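You operate a simulated robot arm through the tools that you are given. There is no shell and no other tool. Be economical: measure what you need, move in short steps, check, and stop when the job is done.

You are at the controls of a simulated robot arm. One attempt, no reset.

## Task
Take the short lens carton on the top of the fitting bench and put it away on the shelf under the top shelf of the far store cabinet. Then fetch the orange label clip and set it on the top of the reel stand. Then close the drawer of the fitting bench. Then take the middle heavy carton on the top of the fitting bench and put it away on the top of the teal bench. Then put one of the foam blocks from the top of the grey table on top of the carton over the reels. Then take the white tray and leave it on top of the big beige reel. Then put one of the foam scraps from the top of the grey table in the grey tray. Then fetch the blue sign and set it on top of the dome carton. Then put the clear dome on the dark mat of the reel stand away on the shelf of the white bench. Then press the lobby gate key to switch it on. Then press the cabin hall key to switch it on. Then turn the plant phone line knob to line 2. Then press the orange test key two times. Then fetch the black fault label clip and set it on top of the big silver reel. Do these in the order given. Set down upright: short lens carton, orange label clip, middle heavy carton, clear dome, black fault label clip.

The check looks at the end state, three seconds after you hand in, the way a careful person would. Anything else that was tipped, shoved, dropped, spilled or broken makes it a failure.

## Robot
A 6-joint arm with a two-finger parallel gripper on a trunk, on a base that drives. Base frame: it is fixed to the floor where the robot stands at the start and does not move with it; the origin is under the middle of the robot, x ahead of it, y to its left, z up. Units: m, rad, N and s.
Its first joint turns from -2.007 to 2.007 rad. Places, roughly: big beige reel (25x25x11 cm) [-0.7, 5.9, 0.8]; big silver reel (25x25x11 cm) [0.8, 4.7, 0.9]; black fault label clip [0.75, 4.25, 0.75]; blue sign [-1.25, -1.75, 0.75]; cabin hall key [-4.2, 2.2, 0.8]; carton over the reels [-1.25, 5.75, 0.75]; clear dome (8x6x6 cm) [0.8, -2.8, 0.8]; dome carton [0.5, 1.5, 1]; drawer of the fitting bench [0.4, 0.7, 0.7]; foam block (8x8x5 cm) [-1.6, 6.2, 0.8]; foam scrap (8x4x3 cm) [-1, 5.9, 0.8]; grey tray (26x17x5 cm) [-1.4, 6.1, 0.8]; lobby gate key [-3.1, 2.2, 0.8]; middle heavy carton [0.75, 1.5, 1]; orange test key [0.4, 3.6, 0.8]; plant phone line knob [-5.2, 0.4, 0.9]; shelf of the white bench [-10.2, 4.7, 0.2]; shelf under the top shelf of the far store cabinet [-7, 3.7, 1.2]; top of the reel stand [0.8, -2, 0.8]; top of the teal bench [-8.6, 4.7, 0.8]; white tray (22x17x5 cm) [-1.1, 6.1, 0.8]. Payload 4.2 kg.
Tool frame: the origin (TCP) lies between the finger pads and is the grasp point; the fingertips stand 0.023 m ahead of it; z points along the fingers, y is the line along which they close. Largest opening 0.094 m; finger width 0.038, thickness 0.01; the body of the gripper, 0.054 by 0.096 m, starts 0.039 m behind the TCP.
Orientation is that of the tool frame in the base frame, as a unit quaternion [x, y, z, w]. With the fingers straight down and closing along the base's y, the tool's x points along the base's -x, its y along +y and its z along -z.

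## Interface
- The arm moves only by the tool servo_tool. Its argument "deltas" is one flat list of numbers, 7 for each row, row after row: the shift along the tool's x, y, z in m, then the turn, a rotation vector about the tool's x, y, z in rad, then the opening in per cent of the stroke, from 0 (shut) to 100 (fully open). In form: [x, y, z, wx, wy, wz, grip, x, y, z, wx, wy, wz, grip, ...]. A call has 1 to 8 rows; each row shifts and turns the commanded pose from where the row before left it, along the tool's axes as they then stand. A row lasts 0.2 s, in which the tool goes at most 0.05 m and 0.15 rad; a call with a longer step from one row to the next is refused whole, and so is a gripper value outside its range. Where a pose cannot be reached the arm comes as near as it can. A force on the tool above 40 N (or 10 N above the force at the start of the call, whichever is more), or a blocked arm, ends the call early, and 0.2 s more pass. The fingers move at their own pace (about 0.108 m/s each) and stop on an object; they squeeze with about 23 N. The grip force told is the motor's: it shows also when the fingers shut on nothing. Time passes only in rows, and 0.2 s behind the last, so rows that do not move let the fingers close. The reply holds the time, the measured pose of the TCP, the force on the tool along the base axes, the opening and the grip force, in the units named above and with some noise, with the torque about the TCP (base axes, N m) and any sound that the robot's microphone picked up.
- Cameras (640 x 400 px; columns grow to the right, rows downward): "scene" is now at [0.2222, 0.2118, 1.3048]; the picture's right is [0.23, -0.97, -0.00], its down [-0.83, -0.20, -0.52] and it looks along [0.50, 0.12, -0.86] (base axes); focal length 214 px, centre (320, 200). "wrist" rides on the gripper at [0.086, 0.016, -0.074] in the tool frame; the picture's right is [-0.18, 0.98, 0.00], its down [-0.58, -0.11, -0.81] and it looks along [-0.79, -0.15, 0.59] (tool axes); focal length 243 px, centre (320, 200). There is no depth. A picture from a camera that has moved, and an enlarged one, comes with that camera's place and axes in the base frame and with its lens.
- capture(camera): a new picture of that camera. No time passes.
- slide_trunk(by): slides the trunk up (or, below 0, down) by that many m; the arm and the scene camera ride with it, the base frame stays. It gives what a move gives, with no picture.
- drive_base(legs): drives the robot by 1 to 6 legs, each [ahead, turn to the left] in m and rad, along the robot's own axes; the way and the turn of a leg run together, so that a leg with both is an arc; at most 1.5 m and 3.142 rad a leg. The arm and the cameras ride along, it lands a little off, and it stops where it bumps. It gives what a move gives.
- head_to(pan, tilt): turns the head with the scene camera to pan (to the left, within 1.396 rad either way) and tilt (down, from -0.506 to 1.204), counted from straight ahead of the robot. It gives what a move gives.
- close_up(camera, box): a new picture of the part [left, top, right, bottom] of that camera's present view, enlarged. No time passes.
- hand_in(): hands the job in; it is judged then, once.

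Go step by step. Nothing tells you exact positions but the pictures and the camera data: compare them with the known pose of the tool, close in by small moves and look again before you grip or let go. The budget is 556 turns and 360 pictures, counting those below and the enlarged ones. Unless the task says otherwise, let go and move clear before handing in.

The tools are called after ">>>" as a command line: name --argument value ..., lists and objects as JSON in quotes. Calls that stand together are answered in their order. servo_tool: Moves the arm, as the interface text tells. Its arguments: {"type":"object","properties":{"deltas":{"type":"array","items":{"type":"number"}}},"required":["deltas"]} The other tools are called the same way: slide_trunk (by) slides the trunk up or down; drive_base (legs) drives the base; head_to (pan, tilt) turns the head that bears the scene camera; capture (camera) takes a picture; close_up (camera, box) takes an enlarged picture of a part of a camera's view; hand_in () hands the job in.

At the start:

```text
t: 0.0
tcp_pos: [0.4003, 0.0461, 1.1179]
orientation: [-0.299, 0.937, 0.173, 0.055]
force: [0.7, 0.2, -0.1]
ft_torque: [-0.04, -0.02, 0.02]
grip_width: 0.0942
gripper_force: 0.0
trunk travel left (down, up): [-0.695, 0.295]
robot x, y, heading: [-0.0013, -0.0011, -0.003]
head pan, tilt: [0.236, 1.03]
```

scene: 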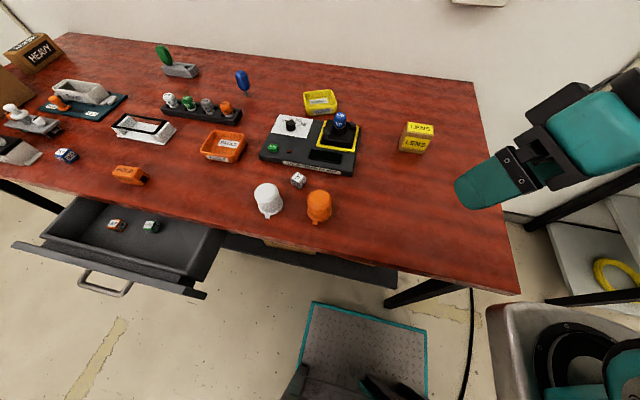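
wrist: 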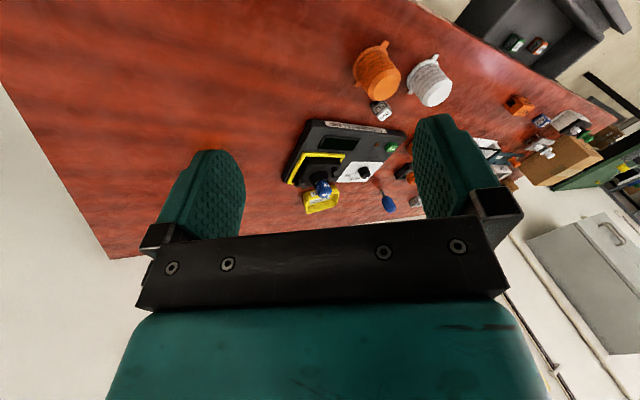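

I see a red fitting bench ahead with a yellow LENS carton at the right, and an open drawer to the left. I'll look closer and survey around.

>>> close_up --camera "scene" --box '[240, 70, 480, 220]'

>>> head_to --pan 1.0 --tilt 0.6

>>> capture --camera "scene"

>>> head_to --pan -1.0 --tilt 0.5

>>> capture --camera "scene"

```text
2.67 times, centred on (360, 145) of scene
camera zoom: at [0.2222, 0.2118, 1.3048], right [0.23, -0.97, 0.0], down [-0.83, -0.2, -0.52], along [0.5, 0.12, -0.86], focal length 572 px, centre (213, 347)
```

zoom: 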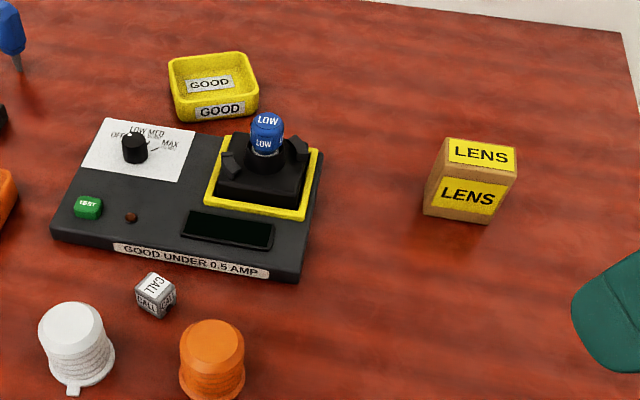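

```text
t: 1.1
tcp_pos: [0.4002, 0.0449, 1.1177]
orientation: [-0.299, 0.937, 0.172, 0.055]
force: [-0.9, 0.1, -0.1]
ft_torque: [0.01, 0.0, 0.0]
grip_width: 0.0939
gripper_force: 0.1
trunk travel left (down, up): [-0.695, 0.295]
robot x, y, heading: [0.0008, -0.0011, 0.003]
head pan, tilt: [1.0, 0.6]
```

```text
356 pictures are left
camera scene: at [0.204, 0.2704, 1.3388], right [0.84, -0.54, 0.0], down [-0.31, -0.48, -0.82], along [0.45, 0.69, -0.57], focal length 214 px, centre (320, 200)
```

scene: 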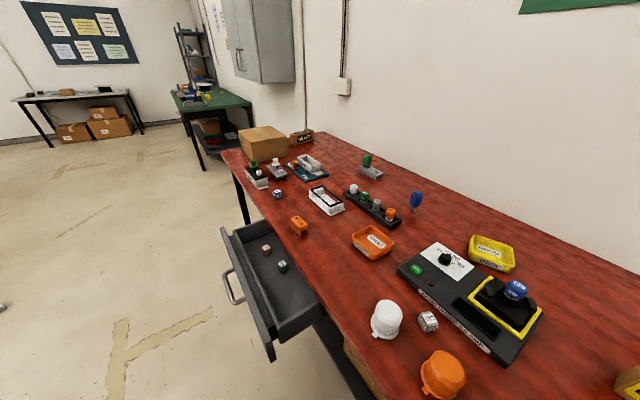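

```text
t: 3.0
tcp_pos: [0.3997, 0.0456, 1.1169]
orientation: [-0.3, 0.937, 0.173, 0.055]
force: [-0.8, 0.2, 0.3]
ft_torque: [0.01, -0.03, 0.0]
grip_width: 0.0938
gripper_force: 0.1
trunk travel left (down, up): [-0.695, 0.295]
robot x, y, heading: [-0.0023, 0.0011, 0.003]
head pan, tilt: [-1.0, 0.499]
```

```text
355 pictures are left
camera scene: at [0.2054, 0.1195, 1.3479], right [-0.84, -0.54, 0.0], down [-0.26, 0.4, -0.88], along [0.47, -0.74, -0.48], focal length 214 px, centre (320, 200)
```

scene: 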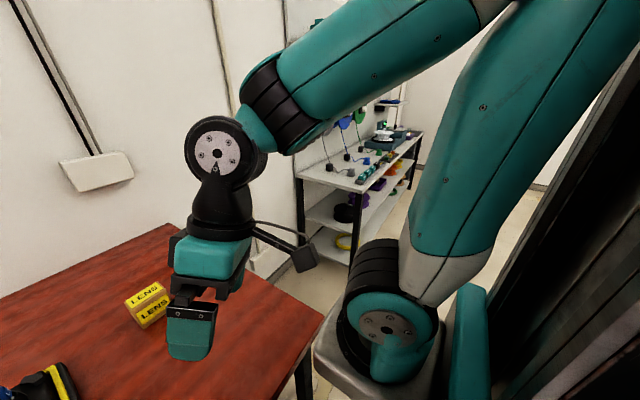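

The short lens carton stands at about (0.84, 0.02) on the bench. I'll look at it more closely, and at the floor in front of the base.

>>> head_to --pan -0.1 --tilt 1.2

>>> capture --camera "scene"

>>> head_to --pan -0.1 --tilt 0.6

>>> capture --camera "scene"

>>> close_up --camera "scene" --box '[220, 150, 380, 250]'

```text
t: 4.2
tcp_pos: [0.4004, 0.0455, 1.1186]
orientation: [-0.299, 0.937, 0.173, 0.055]
force: [-1.4, -0.3, -0.3]
ft_torque: [0.0, 0.01, -0.01]
grip_width: 0.094
gripper_force: 0.0
trunk travel left (down, up): [-0.695, 0.295]
robot x, y, heading: [0.0042, -0.0029, -0.0]
head pan, tilt: [-0.099, 1.201]
```

```text
354 pictures are left
camera scene: at [0.2119, 0.1904, 1.2943], right [-0.1, -0.99, 0.0], down [-0.93, 0.09, -0.36], along [0.36, -0.04, -0.93], focal length 214 px, centre (320, 200)
```

scene: 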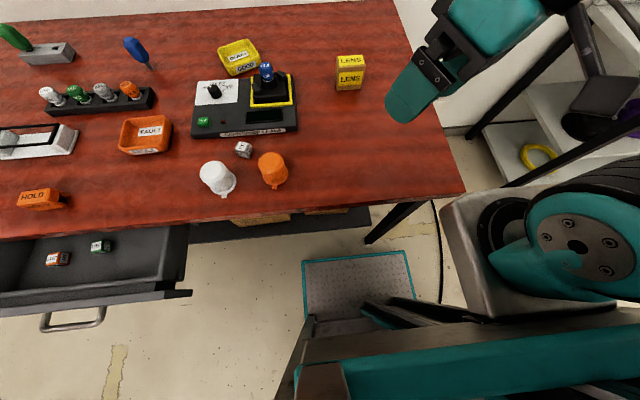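

```text
t: 5.2
tcp_pos: [0.3999, 0.0457, 1.1178]
orientation: [-0.299, 0.937, 0.173, 0.055]
force: [0.3, 0.5, -0.6]
ft_torque: [0.0, -0.03, 0.01]
grip_width: 0.0941
gripper_force: 0.1
trunk travel left (down, up): [-0.695, 0.295]
robot x, y, heading: [-0.0004, 0.0011, 0.0]
head pan, tilt: [-0.099, 0.6]
```

```text
353 pictures are left
camera scene: at [0.2442, 0.1873, 1.3387], right [-0.1, -1.0, 0.0], down [-0.56, 0.06, -0.82], along [0.82, -0.08, -0.57], focal length 214 px, centre (320, 200)
```

scene: 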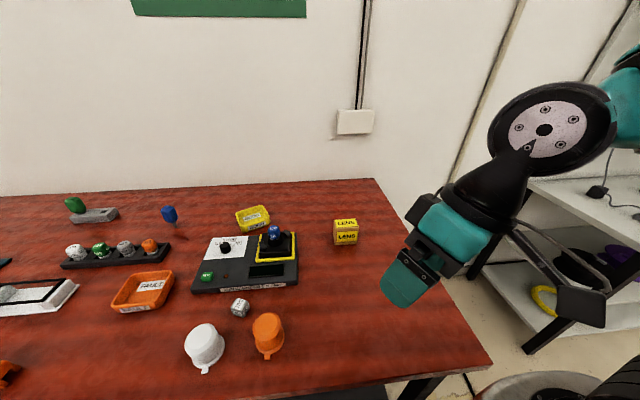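

```text
4.00 times, centred on (300, 200) of scene
camera zoom: at [0.2442, 0.1873, 1.3387], right [-0.1, -1.0, 0.0], down [-0.56, 0.06, -0.82], along [0.82, -0.08, -0.57], focal length 858 px, centre (400, 200)
```

zoom: 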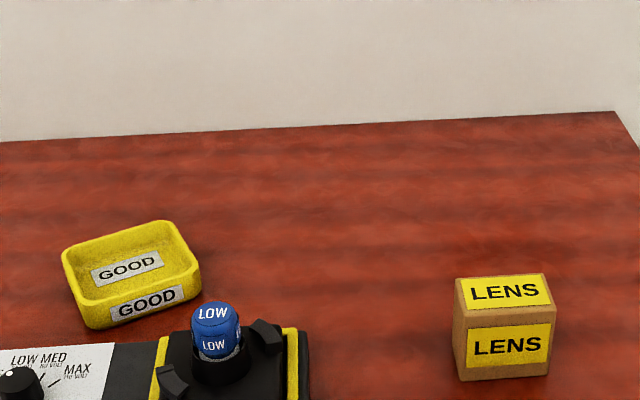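

The carton is roughly 8 (y) x 6 (x) x 7.5 cm, centred near (0.844, 0.03). Before choosing the grasp I want to know the cabinet's clearance, so I'll back off and look around the room.

>>> drive_base --legs '[[-0.5, 0]]'

>>> head_to --pan 1.39 --tilt 0.3

>>> capture --camera "scene"

>>> drive_base --legs '[[0, 2.0]]'

>>> head_to --pan 0.6 --tilt 0.2

>>> capture --camera "scene"

>>> head_to --pan 1.39 --tilt 0.3

>>> capture --camera "scene"

```text
t: 8.2
tcp_pos: [-0.1015, 0.0441, 1.1174]
orientation: [-0.297, 0.938, 0.173, 0.055]
force: [0.3, 0.2, 0.0]
ft_torque: [-0.02, 0.0, 0.02]
grip_width: 0.0942
gripper_force: 0.0
trunk travel left (down, up): [-0.695, 0.295]
robot x, y, heading: [-0.5033, 0.0046, -0.006]
head pan, tilt: [-0.099, 0.6]
```

```text
t: 9.8
tcp_pos: [-0.1025, 0.0443, 1.1181]
orientation: [-0.296, 0.938, 0.173, 0.055]
force: [0.6, 0.7, 0.1]
ft_torque: [-0.01, -0.02, 0.04]
grip_width: 0.0939
gripper_force: 0.1
trunk travel left (down, up): [-0.695, 0.295]
robot x, y, heading: [-0.506, 0.0007, -0.008]
head pan, tilt: [1.389, 0.3]
```

```text
351 pictures are left
camera scene: at [-0.3268, 0.2884, 1.3663], right [0.98, -0.19, 0.0], down [-0.06, -0.29, -0.96], along [0.18, 0.94, -0.3], focal length 214 px, centre (320, 200)
```

scene: 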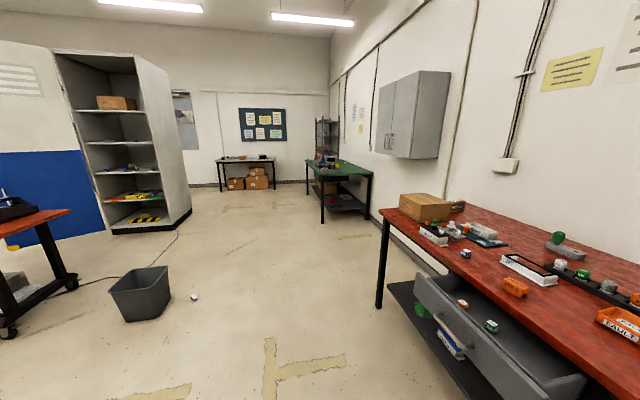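

```text
t: 15.0
tcp_pos: [-0.7132, 0.3453, 1.1178]
orientation: [0.951, -0.251, -0.139, 0.116]
force: [-0.6, -0.1, -0.1]
ft_torque: [-0.01, -0.02, -0.01]
grip_width: 0.0941
gripper_force: 0.1
trunk travel left (down, up): [-0.695, 0.295]
robot x, y, heading: [-0.5006, 0.0073, 2.008]
head pan, tilt: [1.389, 0.3]
```

```text
t: 16.1
tcp_pos: [-0.7145, 0.3445, 1.1185]
orientation: [0.951, -0.251, -0.139, 0.116]
force: [-0.7, 0.1, 0.2]
ft_torque: [0.02, 0.01, -0.01]
grip_width: 0.0937
gripper_force: 0.0
trunk travel left (down, up): [-0.695, 0.295]
robot x, y, heading: [-0.5047, 0.001, 2.011]
head pan, tilt: [0.6, 0.201]
```

```text
350 pictures are left
camera scene: at [-0.8193, 0.1049, 1.3756], right [0.51, 0.86, 0.0], down [0.17, -0.1, -0.98], along [-0.85, 0.5, -0.2], focal length 214 px, centre (320, 200)
```

scene: 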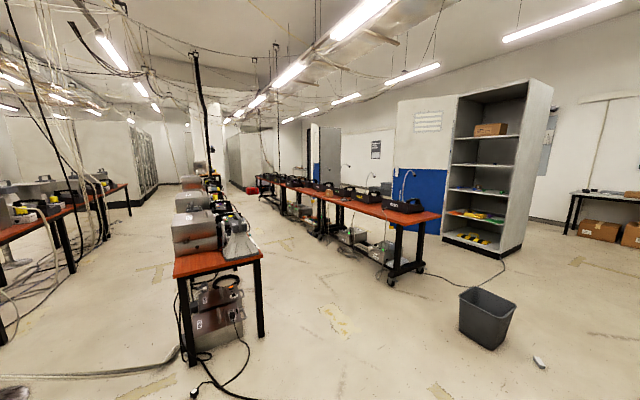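

```text
t: 17.3
tcp_pos: [-0.7127, 0.3441, 1.1185]
orientation: [0.951, -0.251, -0.139, 0.117]
force: [-0.5, -0.1, -0.1]
ft_torque: [-0.02, 0.01, 0.0]
grip_width: 0.0939
gripper_force: 0.0
trunk travel left (down, up): [-0.695, 0.295]
robot x, y, heading: [-0.5035, 0.0046, 2.012]
head pan, tilt: [1.389, 0.3]
```

```text
349 pictures are left
camera scene: at [-0.8292, 0.034, 1.3663], right [-0.25, 0.97, 0.0], down [0.29, 0.07, -0.96], along [-0.92, -0.24, -0.3], focal length 214 px, centre (320, 200)
```

scene: 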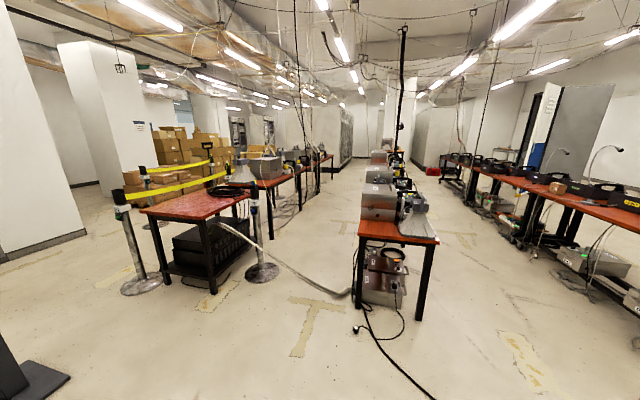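

The lab is large; the far store cabinet is across the room, with shelf spacing of about 0.35 m. I'll grasp the carton with a 30° forward tilt so it can go into the shelf. First I'll drive back and reorient the tool.

>>> drive_base --legs '[[0, -2.012], [0.53, 0]]'

>>> servo_tool --deltas '[0, 0, 0, 0.0853, -0.0706, 0.0822, 100, 0, 0, 0, 0.0853, -0.0706, 0.0822, 100, 0, 0, 0, 0.0853, -0.0706, 0.0822, 100, 0, 0, 0, 0.0853, -0.0706, 0.0822, 100, 0, 0, 0, 0.0853, -0.0706, 0.0822, 100, 0, 0, 0, 0.0853, -0.0706, 0.0822, 100]'

>>> head_to --pan -0.1 --tilt 0.8

>>> capture --camera "scene"

>>> capture --camera "wrist"

```text
t: 25.2
tcp_pos: [0.4343, 0.0536, 1.1185]
orientation: [-0.303, 0.936, 0.173, 0.054]
force: [0.3, 0.0, 0.1]
ft_torque: [-0.02, 0.01, 0.02]
grip_width: 0.0938
gripper_force: 0.1
trunk travel left (down, up): [-0.695, 0.295]
robot x, y, heading: [0.0362, 0.0028, 0.003]
head pan, tilt: [1.389, 0.3]
```

```text
t: 26.6
tcp_pos: [0.4671, 0.0776, 1.1205]
orientation: [-0.003, 0.961, 0.001, 0.277]
force: [0.2, 0.0, 0.3]
ft_torque: [0.01, -0.03, 0.02]
grip_width: 0.094
gripper_force: 0.0
out of reach, approached as far as the arm can: row 1, 2, 3, 4, 5
trunk travel left (down, up): [-0.695, 0.295]
robot x, y, heading: [0.0376, 0.0009, 0.009]
head pan, tilt: [1.389, 0.3]
```

```text
t: 28.2
tcp_pos: [0.4668, 0.0773, 1.1198]
orientation: [-0.004, 0.961, 0.0, 0.276]
force: [0.2, 0.0, -0.6]
ft_torque: [-0.01, 0.0, 0.03]
grip_width: 0.0941
gripper_force: 0.1
trunk travel left (down, up): [-0.695, 0.295]
robot x, y, heading: [0.0358, 0.0039, 0.005]
head pan, tilt: [-0.099, 0.799]
```

```text
348 pictures are left
camera scene: at [0.2704, 0.1946, 1.322], right [-0.09, -1.0, 0.0], down [-0.71, 0.07, -0.7], along [0.69, -0.06, -0.72], focal length 214 px, centre (320, 200)
```

scene: 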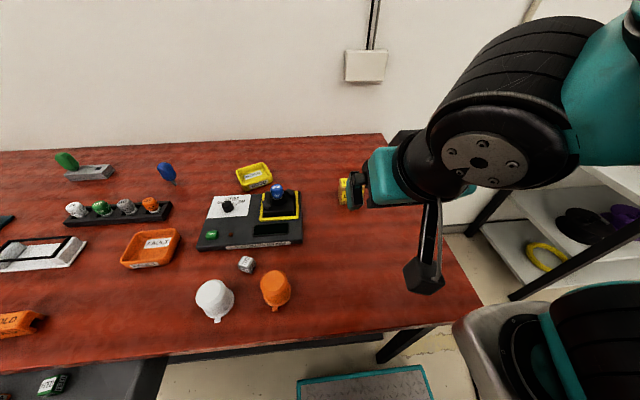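

```text
347 pictures are left
camera wrist: at [0.3557, 0.0937, 1.1378], right [0.15, 0.98, 0.1], down [0.07, -0.11, 0.99], along [0.99, -0.14, -0.08], focal length 243 px, centre (320, 200)
```

wrist: 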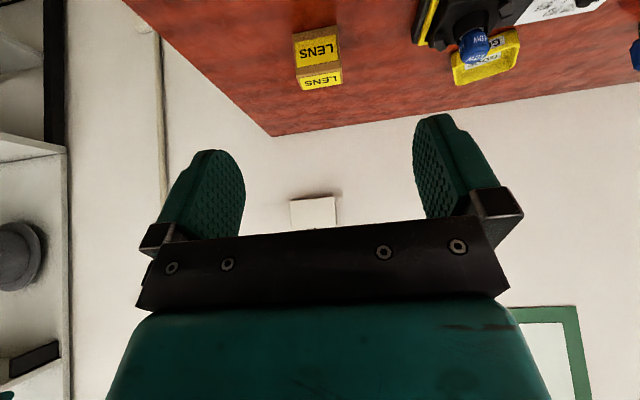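

I'll zoom in on both cameras to pin the carton's position.

>>> close_up --camera "wrist" --box '[240, 0, 400, 100]'

```text
4.00 times, centred on (320, 50) of wrist
camera zoom: at [0.3557, 0.0937, 1.1378], right [0.15, 0.98, 0.1], down [0.07, -0.11, 0.99], along [0.99, -0.14, -0.08], focal length 970 px, centre (320, 800)
```

zoom: 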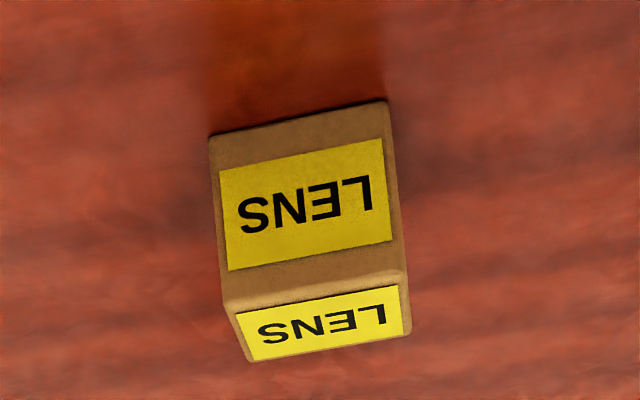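

The two cameras disagree slightly, so I'll check the gripper itself in the scene view to calibrate.

>>> close_up --camera "scene" --box '[300, 110, 500, 235]'

```text
3.20 times, centred on (400, 172) of scene
camera zoom: at [0.2704, 0.1946, 1.322], right [-0.09, -1.0, 0.0], down [-0.71, 0.07, -0.7], along [0.69, -0.06, -0.72], focal length 686 px, centre (64, 288)
```

zoom: 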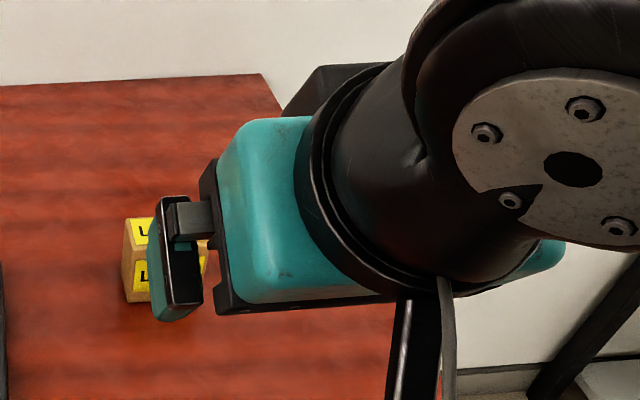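

The calibration is within a couple of degrees; I'll approach along the carton direction and refine with the wrist camera.

>>> servo_tool --deltas '[-0.016, -0.0034, 0.038, 0, 0, 0, 100, -0.016, -0.0034, 0.038, 0, 0, 0, 100, -0.016, -0.0034, 0.038, 0, 0, 0, 100, -0.016, -0.0034, 0.038, 0, 0, 0, 100, -0.016, -0.0034, 0.038, 0, 0, 0, 100, -0.016, -0.0034, 0.038, 0, 0, 0, 100, -0.016, -0.0034, 0.038, 0, 0, 0, 100, -0.016, -0.0034, 0.038, 0, 0, 0, 100]'

>>> capture --camera "wrist"

>>> capture --camera "scene"

```text
t: 30.0
tcp_pos: [0.7365, 0.0525, 0.9304]
orientation: [-0.004, 0.961, 0.001, 0.276]
force: [-0.3, 0.4, 0.0]
ft_torque: [0.01, -0.02, -0.02]
grip_width: 0.0943
gripper_force: 0.1
trunk travel left (down, up): [-0.695, 0.295]
robot x, y, heading: [0.0363, 0.0062, 0.005]
head pan, tilt: [-0.099, 0.799]
```

```text
344 pictures are left
camera wrist: at [0.6238, 0.0682, 0.9473], right [0.15, 0.98, 0.1], down [0.06, -0.11, 0.99], along [0.99, -0.14, -0.08], focal length 243 px, centre (320, 200)
```

wrist: 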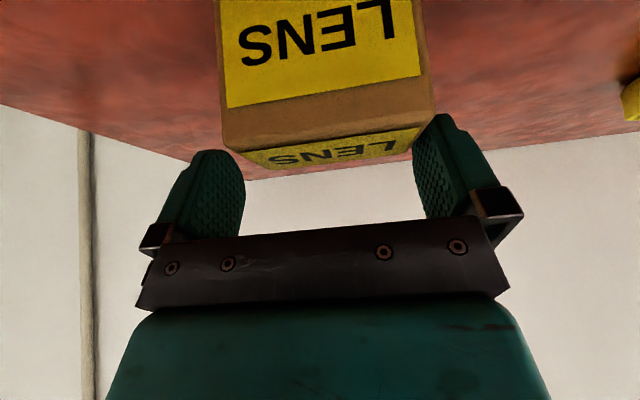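

```text
343 pictures are left
camera scene: at [0.2699, 0.1946, 1.3221], right [-0.09, -1.0, 0.0], down [-0.71, 0.07, -0.7], along [0.69, -0.06, -0.72], focal length 214 px, centre (320, 200)
```

scene: 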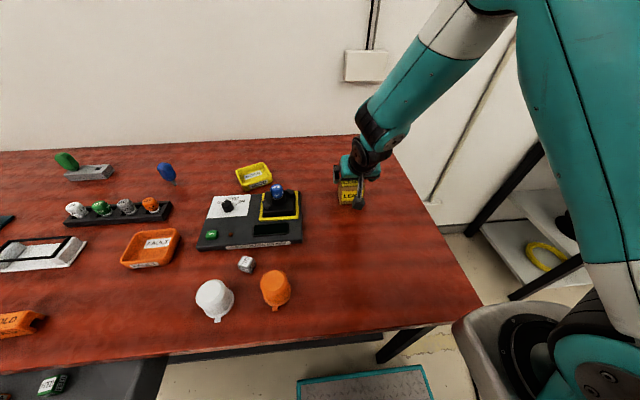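

The bench top is actually at about z = 0.853 (triangulated), so the carton is 6.6 × 5 × 6 cm, centred at (0.722, 0.063, 0.882), and I am already just above it. I'll shift sideways, back, then down, and grip.

>>> servo_tool --deltas '[0, 0.0105, 0, 0, 0, 0, 100, 0.02, 0, 0, 0, 0, 0, 100, 0.017, 0, 0, 0, 0, 0, 100, 0, 0, 0.01, 0, 0, 0, 100, 0, 0, 0, 0, 0, 0, 100]'

>>> capture --camera "wrist"

>>> close_up --camera "scene" --box '[270, 120, 430, 220]'

```text
t: 31.2
tcp_pos: [0.7105, 0.0616, 0.901]
orientation: [-0.003, 0.961, 0.001, 0.276]
force: [-0.4, 0.3, 0.2]
ft_torque: [-0.01, 0.04, -0.01]
grip_width: 0.0939
gripper_force: 0.0
trunk travel left (down, up): [-0.695, 0.295]
robot x, y, heading: [0.0358, 0.0027, 0.009]
head pan, tilt: [-0.099, 0.799]
```

```text
342 pictures are left
camera wrist: at [0.5983, 0.0784, 0.9194], right [0.15, 0.98, 0.1], down [0.06, -0.11, 0.99], along [0.99, -0.14, -0.08], focal length 243 px, centre (320, 200)
```

wrist: 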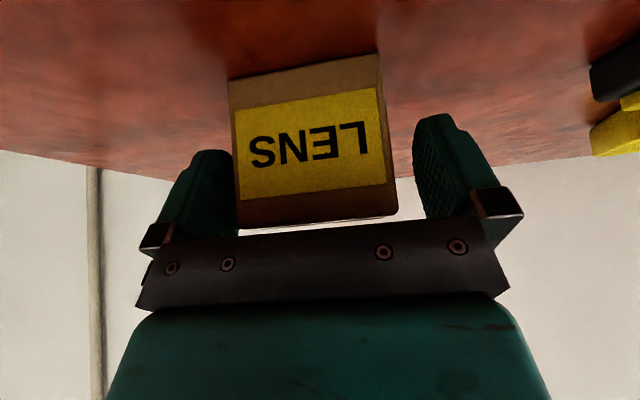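

```text
4.00 times, centred on (350, 170) of scene
camera zoom: at [0.2704, 0.1946, 1.3219], right [-0.09, -1.0, 0.0], down [-0.71, 0.07, -0.7], along [0.69, -0.06, -0.72], focal length 858 px, centre (200, 320)
```

zoom: 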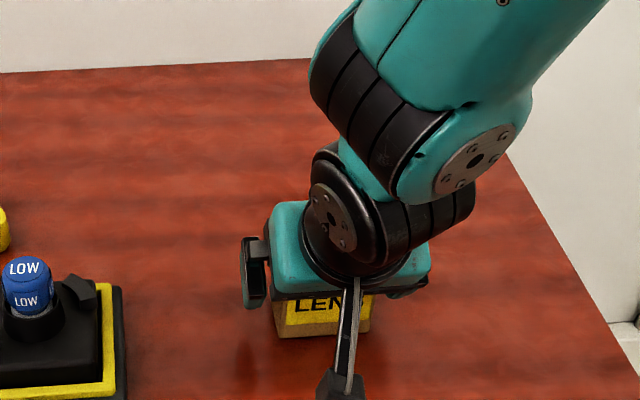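

The carton sits between the fingers; a tiny shift, a bit lower, and close.

>>> servo_tool --deltas '[0, -0.004, 0, 0, 0, 0, 100, 0, 0, 0.008, 0, 0, 0, 100, 0, 0, 0, 0, 0, 0, 0, 0, 0, 0, 0, 0, 0, 0, 0, 0, 0, 0, 0, 0, 0]'

>>> servo_tool --deltas '[-0.021, 0, -0.034, 0, 0, 0, 0, -0.021, 0, -0.034, 0, 0, 0, 0, -0.021, 0, -0.034, 0, 0, 0, 0, 0.03, 0, -0.03, 0, 0, 0, 0, 0.03, 0, -0.03, 0, 0, 0, 0, 0.03, 0, -0.03, 0, 0, 0, 0]'

>>> capture --camera "wrist"

```text
t: 32.4
tcp_pos: [0.7165, 0.0573, 0.8951]
orientation: [-0.003, 0.961, 0.001, 0.277]
force: [0.4, -0.6, 0.1]
ft_torque: [0.01, 0.02, -0.01]
grip_width: 0.0699
gripper_force: 22.8
trunk travel left (down, up): [-0.695, 0.295]
robot x, y, heading: [0.0342, 0.0034, 0.004]
head pan, tilt: [-0.099, 0.799]
```

```text
t: 33.8
tcp_pos: [0.5913, 0.0563, 1.0434]
orientation: [-0.003, 0.961, 0.0, 0.277]
force: [-0.5, -0.2, -0.8]
ft_torque: [0.0, 0.05, 0.02]
grip_width: 0.0696
gripper_force: 23.1
trunk travel left (down, up): [-0.695, 0.295]
robot x, y, heading: [0.0358, 0.0028, 0.009]
head pan, tilt: [-0.099, 0.799]
```

```text
340 pictures are left
camera wrist: at [0.4783, 0.0732, 1.0614], right [0.15, 0.98, 0.1], down [0.06, -0.11, 0.99], along [0.99, -0.14, -0.08], focal length 243 px, centre (320, 200)
```

wrist: 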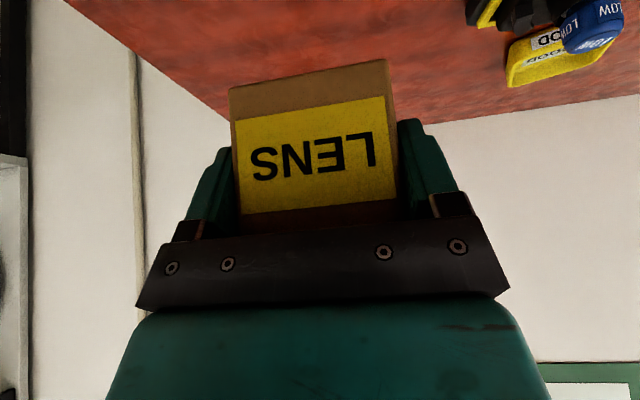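

The carton is gripped. I'll back away, drive up to about (-0.6, 2.9) and look along the aisle towards the far cabinet.

>>> drive_base --legs '[[-0.64, 0], [0, 1.56], [1.45, 0], [1.45, 0], [0, 1.3]]'

>>> head_to --pan 0.25 --tilt 0.25

>>> capture --camera "scene"

```text
t: 57.9
tcp_pos: [-1.1739, 2.9907, 1.0441]
orientation: [0.952, -0.13, -0.273, -0.037]
force: [-1.4, -0.1, -0.9]
ft_torque: [0.02, 0.04, 0.0]
grip_width: 0.0698
gripper_force: 23.0
trunk travel left (down, up): [-0.695, 0.295]
robot x, y, heading: [-0.6282, 2.885, 2.872]
head pan, tilt: [-0.099, 0.799]
```

```text
t: 58.8
tcp_pos: [-1.1742, 2.9895, 1.0429]
orientation: [0.952, -0.13, -0.274, -0.037]
force: [-0.3, -0.4, -0.8]
ft_torque: [0.0, 0.02, -0.01]
grip_width: 0.0698
gripper_force: 22.9
trunk travel left (down, up): [-0.695, 0.295]
robot x, y, heading: [-0.6226, 2.8871, 2.869]
head pan, tilt: [0.25, 0.25]
```

```text
339 pictures are left
camera scene: at [-0.9132, 2.7435, 1.3709], right [0.02, 1.0, 0.0], down [0.25, -0.01, -0.97], along [-0.97, 0.02, -0.25], focal length 214 px, centre (320, 200)
```

scene: 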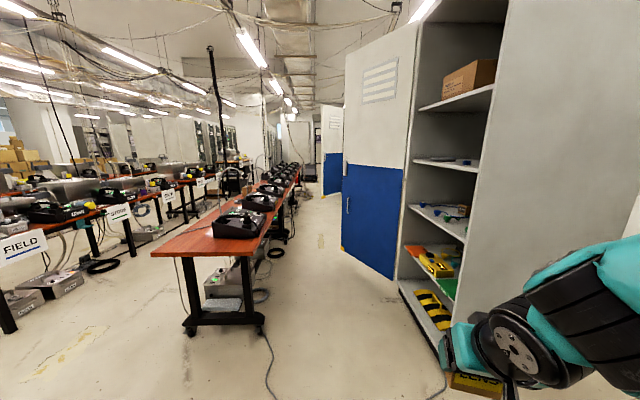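

I'll zoom in along the aisle to judge its width and where the tables end.

>>> close_up --camera "scene" --box '[220, 100, 420, 225]'

>>> head_to --pan 0.9 --tilt 0.25

>>> capture --camera "scene"

```text
3.20 times, centred on (320, 162) of scene
camera zoom: at [-0.9132, 2.7435, 1.3709], right [0.02, 1.0, 0.0], down [0.25, -0.01, -0.97], along [-0.97, 0.02, -0.25], focal length 686 px, centre (320, 320)
```

zoom: 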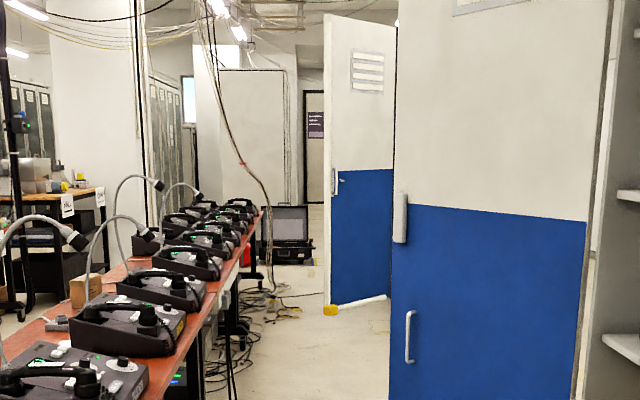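

```text
t: 59.9
tcp_pos: [-1.1741, 2.9898, 1.0436]
orientation: [0.952, -0.129, -0.274, -0.037]
force: [-0.1, -0.1, -0.9]
ft_torque: [0.0, 0.0, 0.0]
grip_width: 0.0697
gripper_force: 23.1
trunk travel left (down, up): [-0.695, 0.295]
robot x, y, heading: [-0.6213, 2.887, 2.874]
head pan, tilt: [0.901, 0.25]
```

```text
337 pictures are left
camera scene: at [-0.8953, 2.6865, 1.371], right [-0.59, 0.81, 0.0], down [0.2, 0.15, -0.97], along [-0.78, -0.57, -0.25], focal length 214 px, centre (320, 200)
```

scene: 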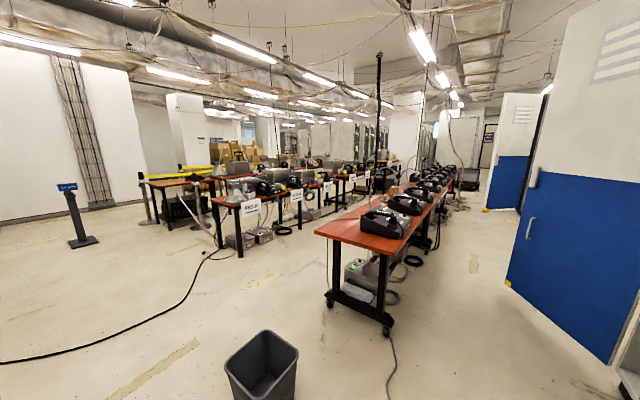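

The aisle by the cabinet doors is tight, so I'll go through the wider aisle at y ≈ 1.1 (between table rows), then look again.

>>> drive_base --legs '[[0, 1.842], [1.2, 0], [0.58, 0], [0, -1.571], [1.4, 0]]'

>>> head_to --pan 0.0 --tilt 0.35

>>> capture --camera "scene"

```text
t: 83.7
tcp_pos: [-2.5873, 1.0426, 1.0436]
orientation: [0.961, 0.004, -0.277, 0.001]
force: [0.2, 0.7, 0.0]
ft_torque: [0.0, 0.02, 0.0]
grip_width: 0.0697
gripper_force: 23.1
trunk travel left (down, up): [-0.695, 0.295]
robot x, y, heading: [-2.033, 1.095, -3.132]
head pan, tilt: [0.901, 0.25]
```

```text
t: 84.9
tcp_pos: [-2.5861, 1.043, 1.0442]
orientation: [0.961, 0.005, -0.277, 0.001]
force: [0.5, -0.3, -0.5]
ft_torque: [0.01, 0.01, 0.02]
grip_width: 0.0698
gripper_force: 23.4
trunk travel left (down, up): [-0.695, 0.295]
robot x, y, heading: [-2.0284, 1.0931, -3.131]
head pan, tilt: [0.0, 0.351]
```

```text
336 pictures are left
camera scene: at [-2.2703, 0.8986, 1.3616], right [-0.01, 1.0, 0.0], down [0.34, 0.0, -0.94], along [-0.94, -0.01, -0.34], focal length 214 px, centre (320, 200)
```

scene: 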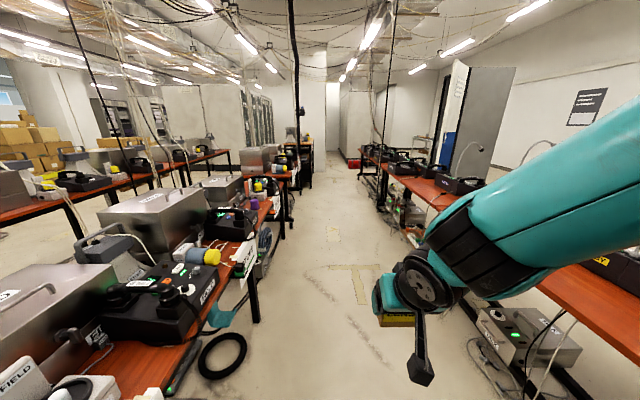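

The aisle is clear; on to x ≈ -5.

>>> drive_base --legs '[[1.5, 0], [1.5, 0]]'

>>> head_to --pan 0.0 --tilt 0.3

>>> capture --camera "scene"

>>> head_to --pan -0.7 --tilt 0.2

>>> capture --camera "scene"

>>> head_to --pan 1.2 --tilt 0.4

>>> capture --camera "scene"

```text
t: 99.4
tcp_pos: [-5.6046, 1.0085, 1.0432]
orientation: [0.961, 0.008, -0.277, 0.002]
force: [0.2, -0.2, -0.5]
ft_torque: [0.0, -0.04, -0.01]
grip_width: 0.0697
gripper_force: 23.1
trunk travel left (down, up): [-0.695, 0.295]
robot x, y, heading: [-5.0478, 1.065, -3.125]
head pan, tilt: [0.0, 0.351]
```

```text
t: 100.0
tcp_pos: [-5.6051, 1.0089, 1.0443]
orientation: [0.961, 0.008, -0.277, 0.001]
force: [0.5, -0.1, -0.8]
ft_torque: [-0.04, -0.03, -0.01]
grip_width: 0.0698
gripper_force: 23.0
trunk travel left (down, up): [-0.695, 0.295]
robot x, y, heading: [-5.0475, 1.0653, -3.128]
head pan, tilt: [0.0, 0.3]
```

```text
335 pictures are left
camera scene: at [-5.2879, 0.868, 1.3663], right [-0.02, 1.0, 0.0], down [0.3, 0.0, -0.96], along [-0.96, -0.02, -0.3], focal length 214 px, centre (320, 200)
```

scene: 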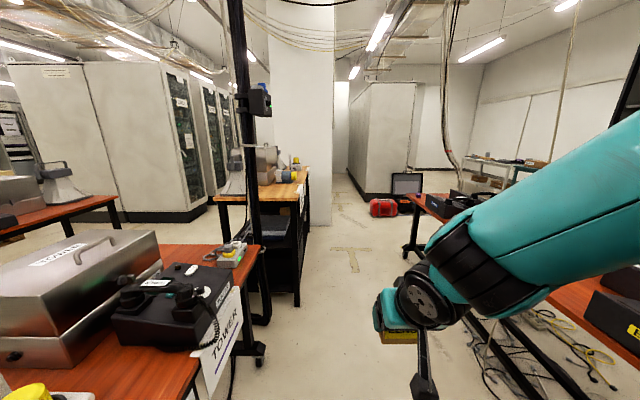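

```text
t: 101.1
tcp_pos: [-5.6049, 1.0081, 1.043]
orientation: [0.961, 0.009, -0.277, 0.003]
force: [-0.2, 0.0, -0.1]
ft_torque: [0.03, -0.05, 0.01]
grip_width: 0.0697
gripper_force: 23.2
trunk travel left (down, up): [-0.695, 0.295]
robot x, y, heading: [-5.0476, 1.0635, -3.124]
head pan, tilt: [-0.7, 0.201]
```

```text
334 pictures are left
camera scene: at [-5.2668, 0.9283, 1.3756], right [0.63, 0.78, 0.0], down [0.15, -0.13, -0.98], along [-0.76, 0.62, -0.2], focal length 214 px, centre (320, 200)
```

scene: 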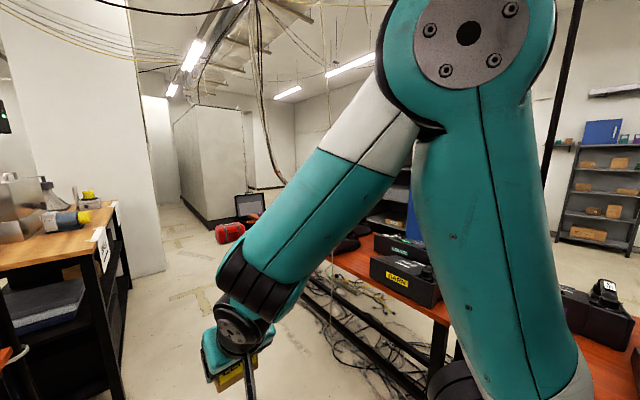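

```text
t: 103.0
tcp_pos: [-5.6049, 1.0087, 1.044]
orientation: [0.961, 0.008, -0.276, 0.003]
force: [0.4, -0.1, -0.3]
ft_torque: [0.0, 0.02, -0.02]
grip_width: 0.0699
gripper_force: 23.0
trunk travel left (down, up): [-0.695, 0.295]
robot x, y, heading: [-5.0495, 1.0691, -3.127]
head pan, tilt: [1.201, 0.4]
```

```text
333 pictures are left
camera scene: at [-5.2267, 0.7827, 1.357], right [-0.94, 0.35, 0.0], down [0.14, 0.36, -0.92], along [-0.32, -0.86, -0.39], focal length 214 px, centre (320, 200)
```

scene: 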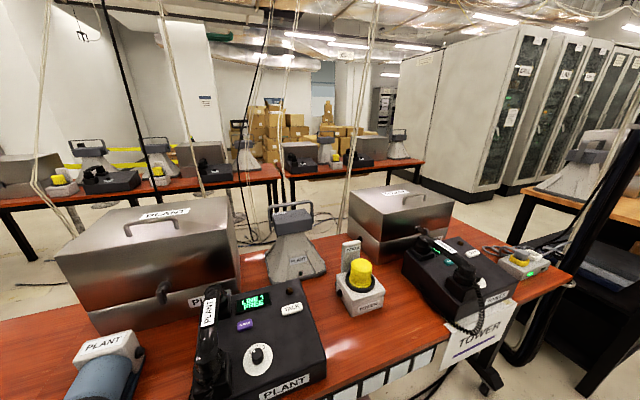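

The plant phone is on the left table. I'll go on to x ≈ -7.9, turn to face +y and look at the cabinet.

>>> drive_base --legs '[[1.43, 0], [1.43, 0], [0, -1.58]]'

>>> head_to --pan 0.0 --tilt 0.25

>>> capture --camera "scene"

>>> head_to --pan 1.0 --tilt 0.3

>>> capture --camera "scene"

```text
t: 115.6
tcp_pos: [-8.3104, 0.954, 1.0365]
orientation: [0.966, 0.017, -0.258, 0.001]
force: [4.5, -1.0, -1.4]
ft_torque: [0.07, -0.04, 0.17]
grip_width: 0.0697
gripper_force: 23.1
trunk travel left (down, up): [-0.695, 0.295]
robot x, y, heading: [-7.7645, 1.0131, -3.123]
head pan, tilt: [1.201, 0.4]
stopped in leg 2: the force on the tool passed its limit (the readings are from after the stop); the commanded pose is now the measured one
```

```text
t: 117.0
tcp_pos: [-8.3091, 0.954, 1.0363]
orientation: [0.966, 0.016, -0.258, 0.001]
force: [11.0, -2.0, -5.5]
ft_torque: [0.14, -0.24, 0.43]
grip_width: 0.0699
gripper_force: 23.3
trunk travel left (down, up): [-0.695, 0.295]
robot x, y, heading: [-7.7702, 1.0092, -3.123]
head pan, tilt: [0.0, 0.25]
```

```text
332 pictures are left
camera scene: at [-8.0034, 0.815, 1.3711], right [-0.02, 1.0, 0.0], down [0.25, 0.0, -0.97], along [-0.97, -0.02, -0.25], focal length 214 px, centre (320, 200)
```

scene: 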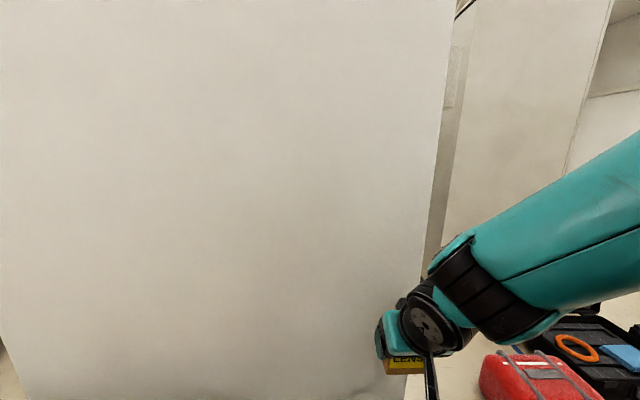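

```text
t: 118.3
tcp_pos: [-8.3094, 0.9543, 1.0375]
orientation: [0.966, 0.017, -0.258, 0.001]
force: [14.1, -0.7, -6.7]
ft_torque: [0.2, -0.33, 0.55]
grip_width: 0.0696
gripper_force: 22.4
trunk travel left (down, up): [-0.695, 0.295]
robot x, y, heading: [-7.7639, 1.0141, -3.124]
head pan, tilt: [1.0, 0.3]
```

```text
331 pictures are left
camera scene: at [-7.9591, 0.7372, 1.3663], right [-0.85, 0.53, 0.0], down [0.16, 0.25, -0.96], along [-0.5, -0.81, -0.3], focal length 214 px, centre (320, 200)
```

scene: 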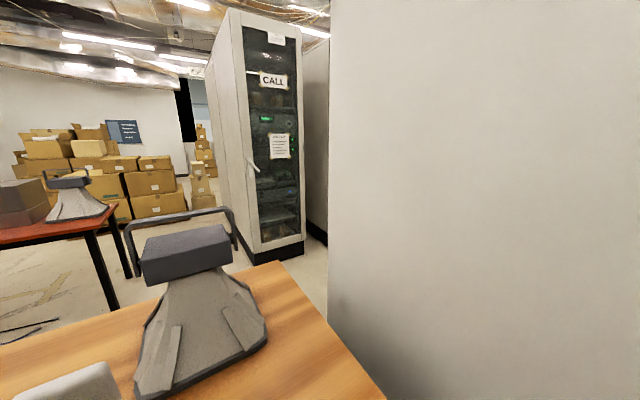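

The gripper touched a pillar at x ≈ -8.35. I'll back off right away and check the carton.

>>> drive_base --legs '[[-0.3, 0]]'

>>> capture --camera "wrist"

>>> head_to --pan -0.9 --tilt 0.45

>>> capture --camera "scene"

```text
t: 120.3
tcp_pos: [-8.0097, 0.9591, 1.0365]
orientation: [0.966, 0.018, -0.259, 0.0]
force: [-0.4, 0.1, -1.8]
ft_torque: [-0.02, -0.01, 0.02]
grip_width: 0.0696
gripper_force: 22.4
trunk travel left (down, up): [-0.695, 0.295]
robot x, y, heading: [-7.4668, 1.0187, -3.122]
head pan, tilt: [1.0, 0.3]
```

```text
330 pictures are left
camera wrist: at [-7.8968, 0.9482, 1.059], right [-0.13, -0.99, 0.08], down [-0.1, 0.1, 0.99], along [-0.99, 0.12, -0.12], focal length 243 px, centre (320, 200)
```

wrist: 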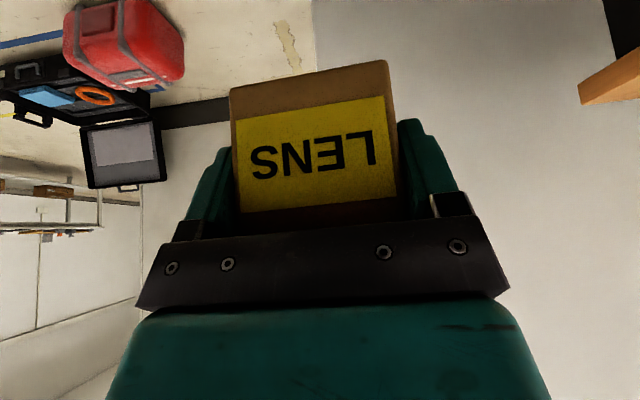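

```text
t: 122.2
tcp_pos: [-8.0096, 0.9602, 1.0368]
orientation: [0.966, 0.018, -0.258, 0.001]
force: [-0.3, 0.4, -1.3]
ft_torque: [-0.01, -0.01, -0.01]
grip_width: 0.0697
gripper_force: 23.4
trunk travel left (down, up): [-0.695, 0.295]
robot x, y, heading: [-7.467, 1.0188, -3.121]
head pan, tilt: [-0.901, 0.45]
```

```text
329 pictures are left
camera scene: at [-7.6685, 0.8927, 1.3524], right [0.77, 0.64, 0.0], down [0.28, -0.34, -0.9], along [-0.57, 0.69, -0.44], focal length 214 px, centre (320, 200)
```

scene: 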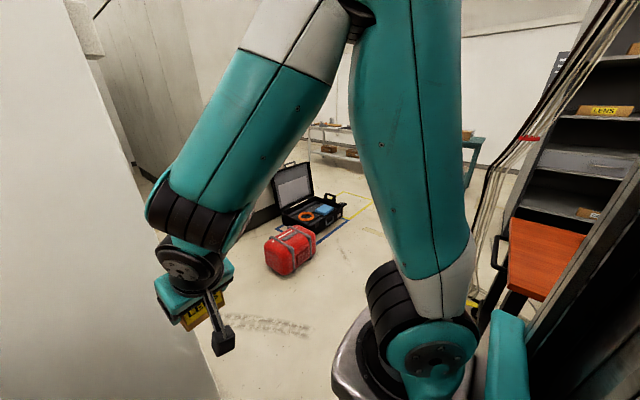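

The carton is still fine in the grip. I'll go diagonally past the table end to about (-8.1, 1.7), turn to +y and look at the cabinet.

>>> drive_base --legs '[[0, -0.8], [0.9, 0], [0, -0.8]]'

>>> head_to --pan -0.3 --tilt 0.2

>>> capture --camera "scene"

>>> head_to --pan 0.8 --tilt 0.3

>>> capture --camera "scene"

```text
t: 123.7
tcp_pos: [-8.0041, 1.1081, 1.0376]
orientation: [0.96, -0.111, -0.257, -0.034]
force: [0.3, 0.3, -1.6]
ft_torque: [0.0, 0.02, 0.0]
grip_width: 0.0698
gripper_force: 23.4
trunk travel left (down, up): [-0.695, 0.295]
robot x, y, heading: [-7.4629, 1.0209, 2.9]
head pan, tilt: [-0.901, 0.45]
stopped in leg 1: the robot was blocked; the commanded pose is now the measured one
```

```text
t: 124.7
tcp_pos: [-8.0048, 1.1073, 1.036]
orientation: [0.96, -0.112, -0.255, -0.034]
force: [0.4, 0.0, -1.1]
ft_torque: [0.01, -0.01, -0.02]
grip_width: 0.0698
gripper_force: 23.4
trunk travel left (down, up): [-0.695, 0.295]
robot x, y, heading: [-7.4638, 1.0236, 2.901]
head pan, tilt: [-0.3, 0.201]
```

```text
328 pictures are left
camera scene: at [-7.7329, 0.9187, 1.3756], right [0.52, 0.86, 0.0], down [0.17, -0.1, -0.98], along [-0.84, 0.51, -0.2], focal length 214 px, centre (320, 200)
```

scene: 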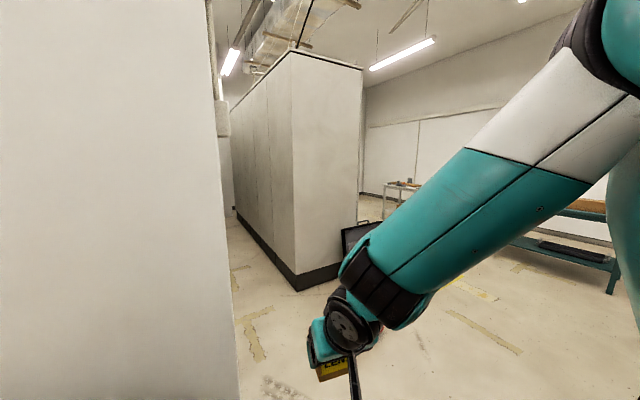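

```text
t: 126.0
tcp_pos: [-8.0037, 1.1101, 1.0372]
orientation: [0.96, -0.112, -0.256, -0.033]
force: [0.3, -0.1, -0.5]
ft_torque: [0.01, 0.02, 0.02]
grip_width: 0.0698
gripper_force: 23.0
trunk travel left (down, up): [-0.695, 0.295]
robot x, y, heading: [-7.4622, 1.0229, 2.898]
head pan, tilt: [0.799, 0.3]
```

```text
327 pictures are left
camera scene: at [-7.7323, 0.8212, 1.3663], right [-0.53, 0.85, 0.0], down [0.25, 0.16, -0.96], along [-0.81, -0.51, -0.3], focal length 214 px, centre (320, 200)
```

scene: 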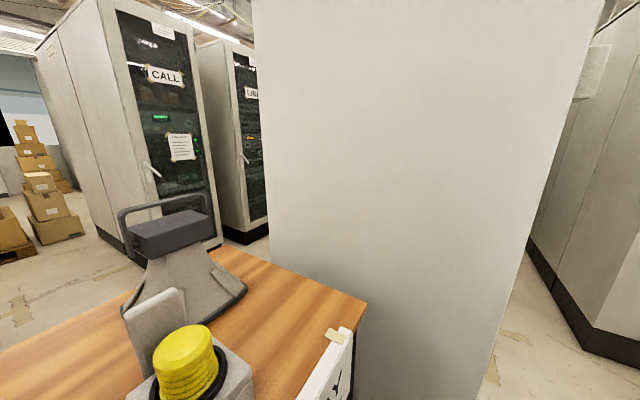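

The base's rear touched the wooden bench on the left while turning. I'll creep forward in small arcs away from it.

>>> drive_base --legs '[[0.25, 0], [0, -0.25], [0.25, 0], [0, -0.3], [0.4, 0], [0, -0.75]]'

>>> head_to --pan -0.3 --tilt 0.2

>>> capture --camera "scene"

```text
t: 135.1
tcp_pos: [-8.2706, 2.0288, 1.0371]
orientation: [0.697, -0.669, -0.184, -0.181]
force: [0.2, 1.2, -1.1]
ft_torque: [-0.03, 0.02, 0.0]
grip_width: 0.0698
gripper_force: 23.1
trunk travel left (down, up): [-0.695, 0.295]
robot x, y, heading: [-8.2071, 1.4821, 1.598]
head pan, tilt: [0.799, 0.3]
```

```text
t: 136.5
tcp_pos: [-8.2703, 2.0291, 1.0374]
orientation: [0.696, -0.67, -0.183, -0.182]
force: [0.4, -0.1, -0.6]
ft_torque: [-0.02, 0.02, 0.0]
grip_width: 0.0695
gripper_force: 23.1
trunk travel left (down, up): [-0.695, 0.295]
robot x, y, heading: [-8.2091, 1.4855, 1.605]
head pan, tilt: [-0.3, 0.201]
```

```text
326 pictures are left
camera scene: at [-8.3788, 1.7226, 1.3756], right [0.96, -0.27, 0.0], down [-0.05, -0.19, -0.98], along [0.26, 0.94, -0.2], focal length 214 px, centre (320, 200)
```

scene: 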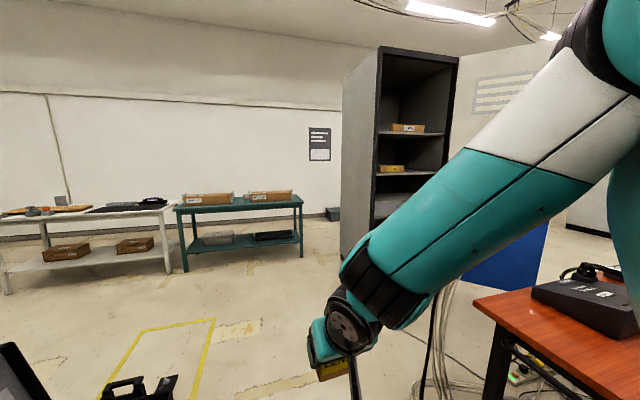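

The far cabinet's shelf with the long LENS carton at z≈1.2 is the target shelf. I'll move nearer and look into it.

>>> drive_base --legs '[[1.25, 0], [0, -0.75]]'

>>> head_to --pan 0.1 --tilt 0.25

>>> capture --camera "scene"

>>> close_up --camera "scene" --box '[240, 80, 400, 180]'

```text
t: 144.8
tcp_pos: [-7.9151, 3.175, 1.038]
orientation: [-0.402, 0.878, 0.104, 0.236]
force: [0.9, 0.3, -0.7]
ft_torque: [-0.01, -0.02, -0.01]
grip_width: 0.0696
gripper_force: 23.4
trunk travel left (down, up): [-0.695, 0.295]
robot x, y, heading: [-8.2448, 2.7324, 0.845]
head pan, tilt: [-0.3, 0.201]
```

```text
t: 145.6
tcp_pos: [-7.916, 3.1748, 1.037]
orientation: [-0.402, 0.878, 0.104, 0.237]
force: [0.5, 0.2, -1.5]
ft_torque: [-0.01, -0.01, -0.01]
grip_width: 0.0696
gripper_force: 22.9
trunk travel left (down, up): [-0.695, 0.295]
robot x, y, heading: [-8.2468, 2.738, 0.848]
head pan, tilt: [0.099, 0.25]
```

```text
325 pictures are left
camera scene: at [-8.2289, 3.0555, 1.371], right [0.81, -0.59, 0.0], down [-0.14, -0.2, -0.97], along [0.57, 0.79, -0.25], focal length 214 px, centre (320, 200)
```

scene: 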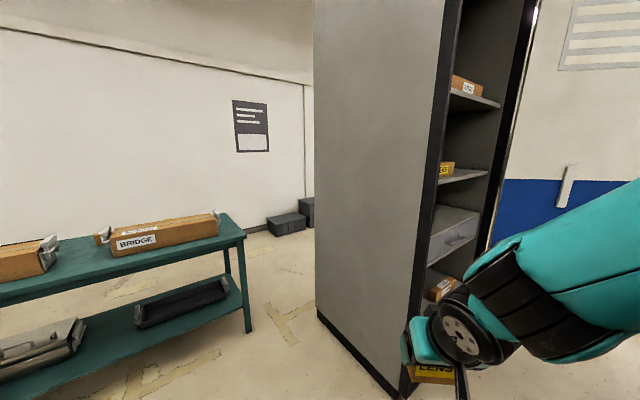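

```text
4.00 times, centred on (320, 130) of scene
camera zoom: at [-8.2289, 3.0555, 1.371], right [0.81, -0.59, 0.0], down [-0.14, -0.2, -0.97], along [0.57, 0.79, -0.25], focal length 858 px, centre (320, 480)
```

zoom: 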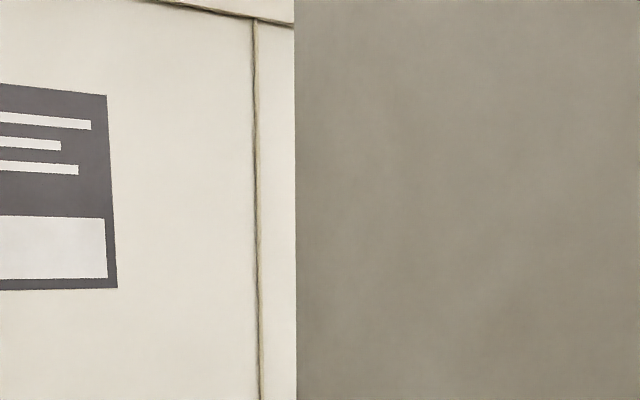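

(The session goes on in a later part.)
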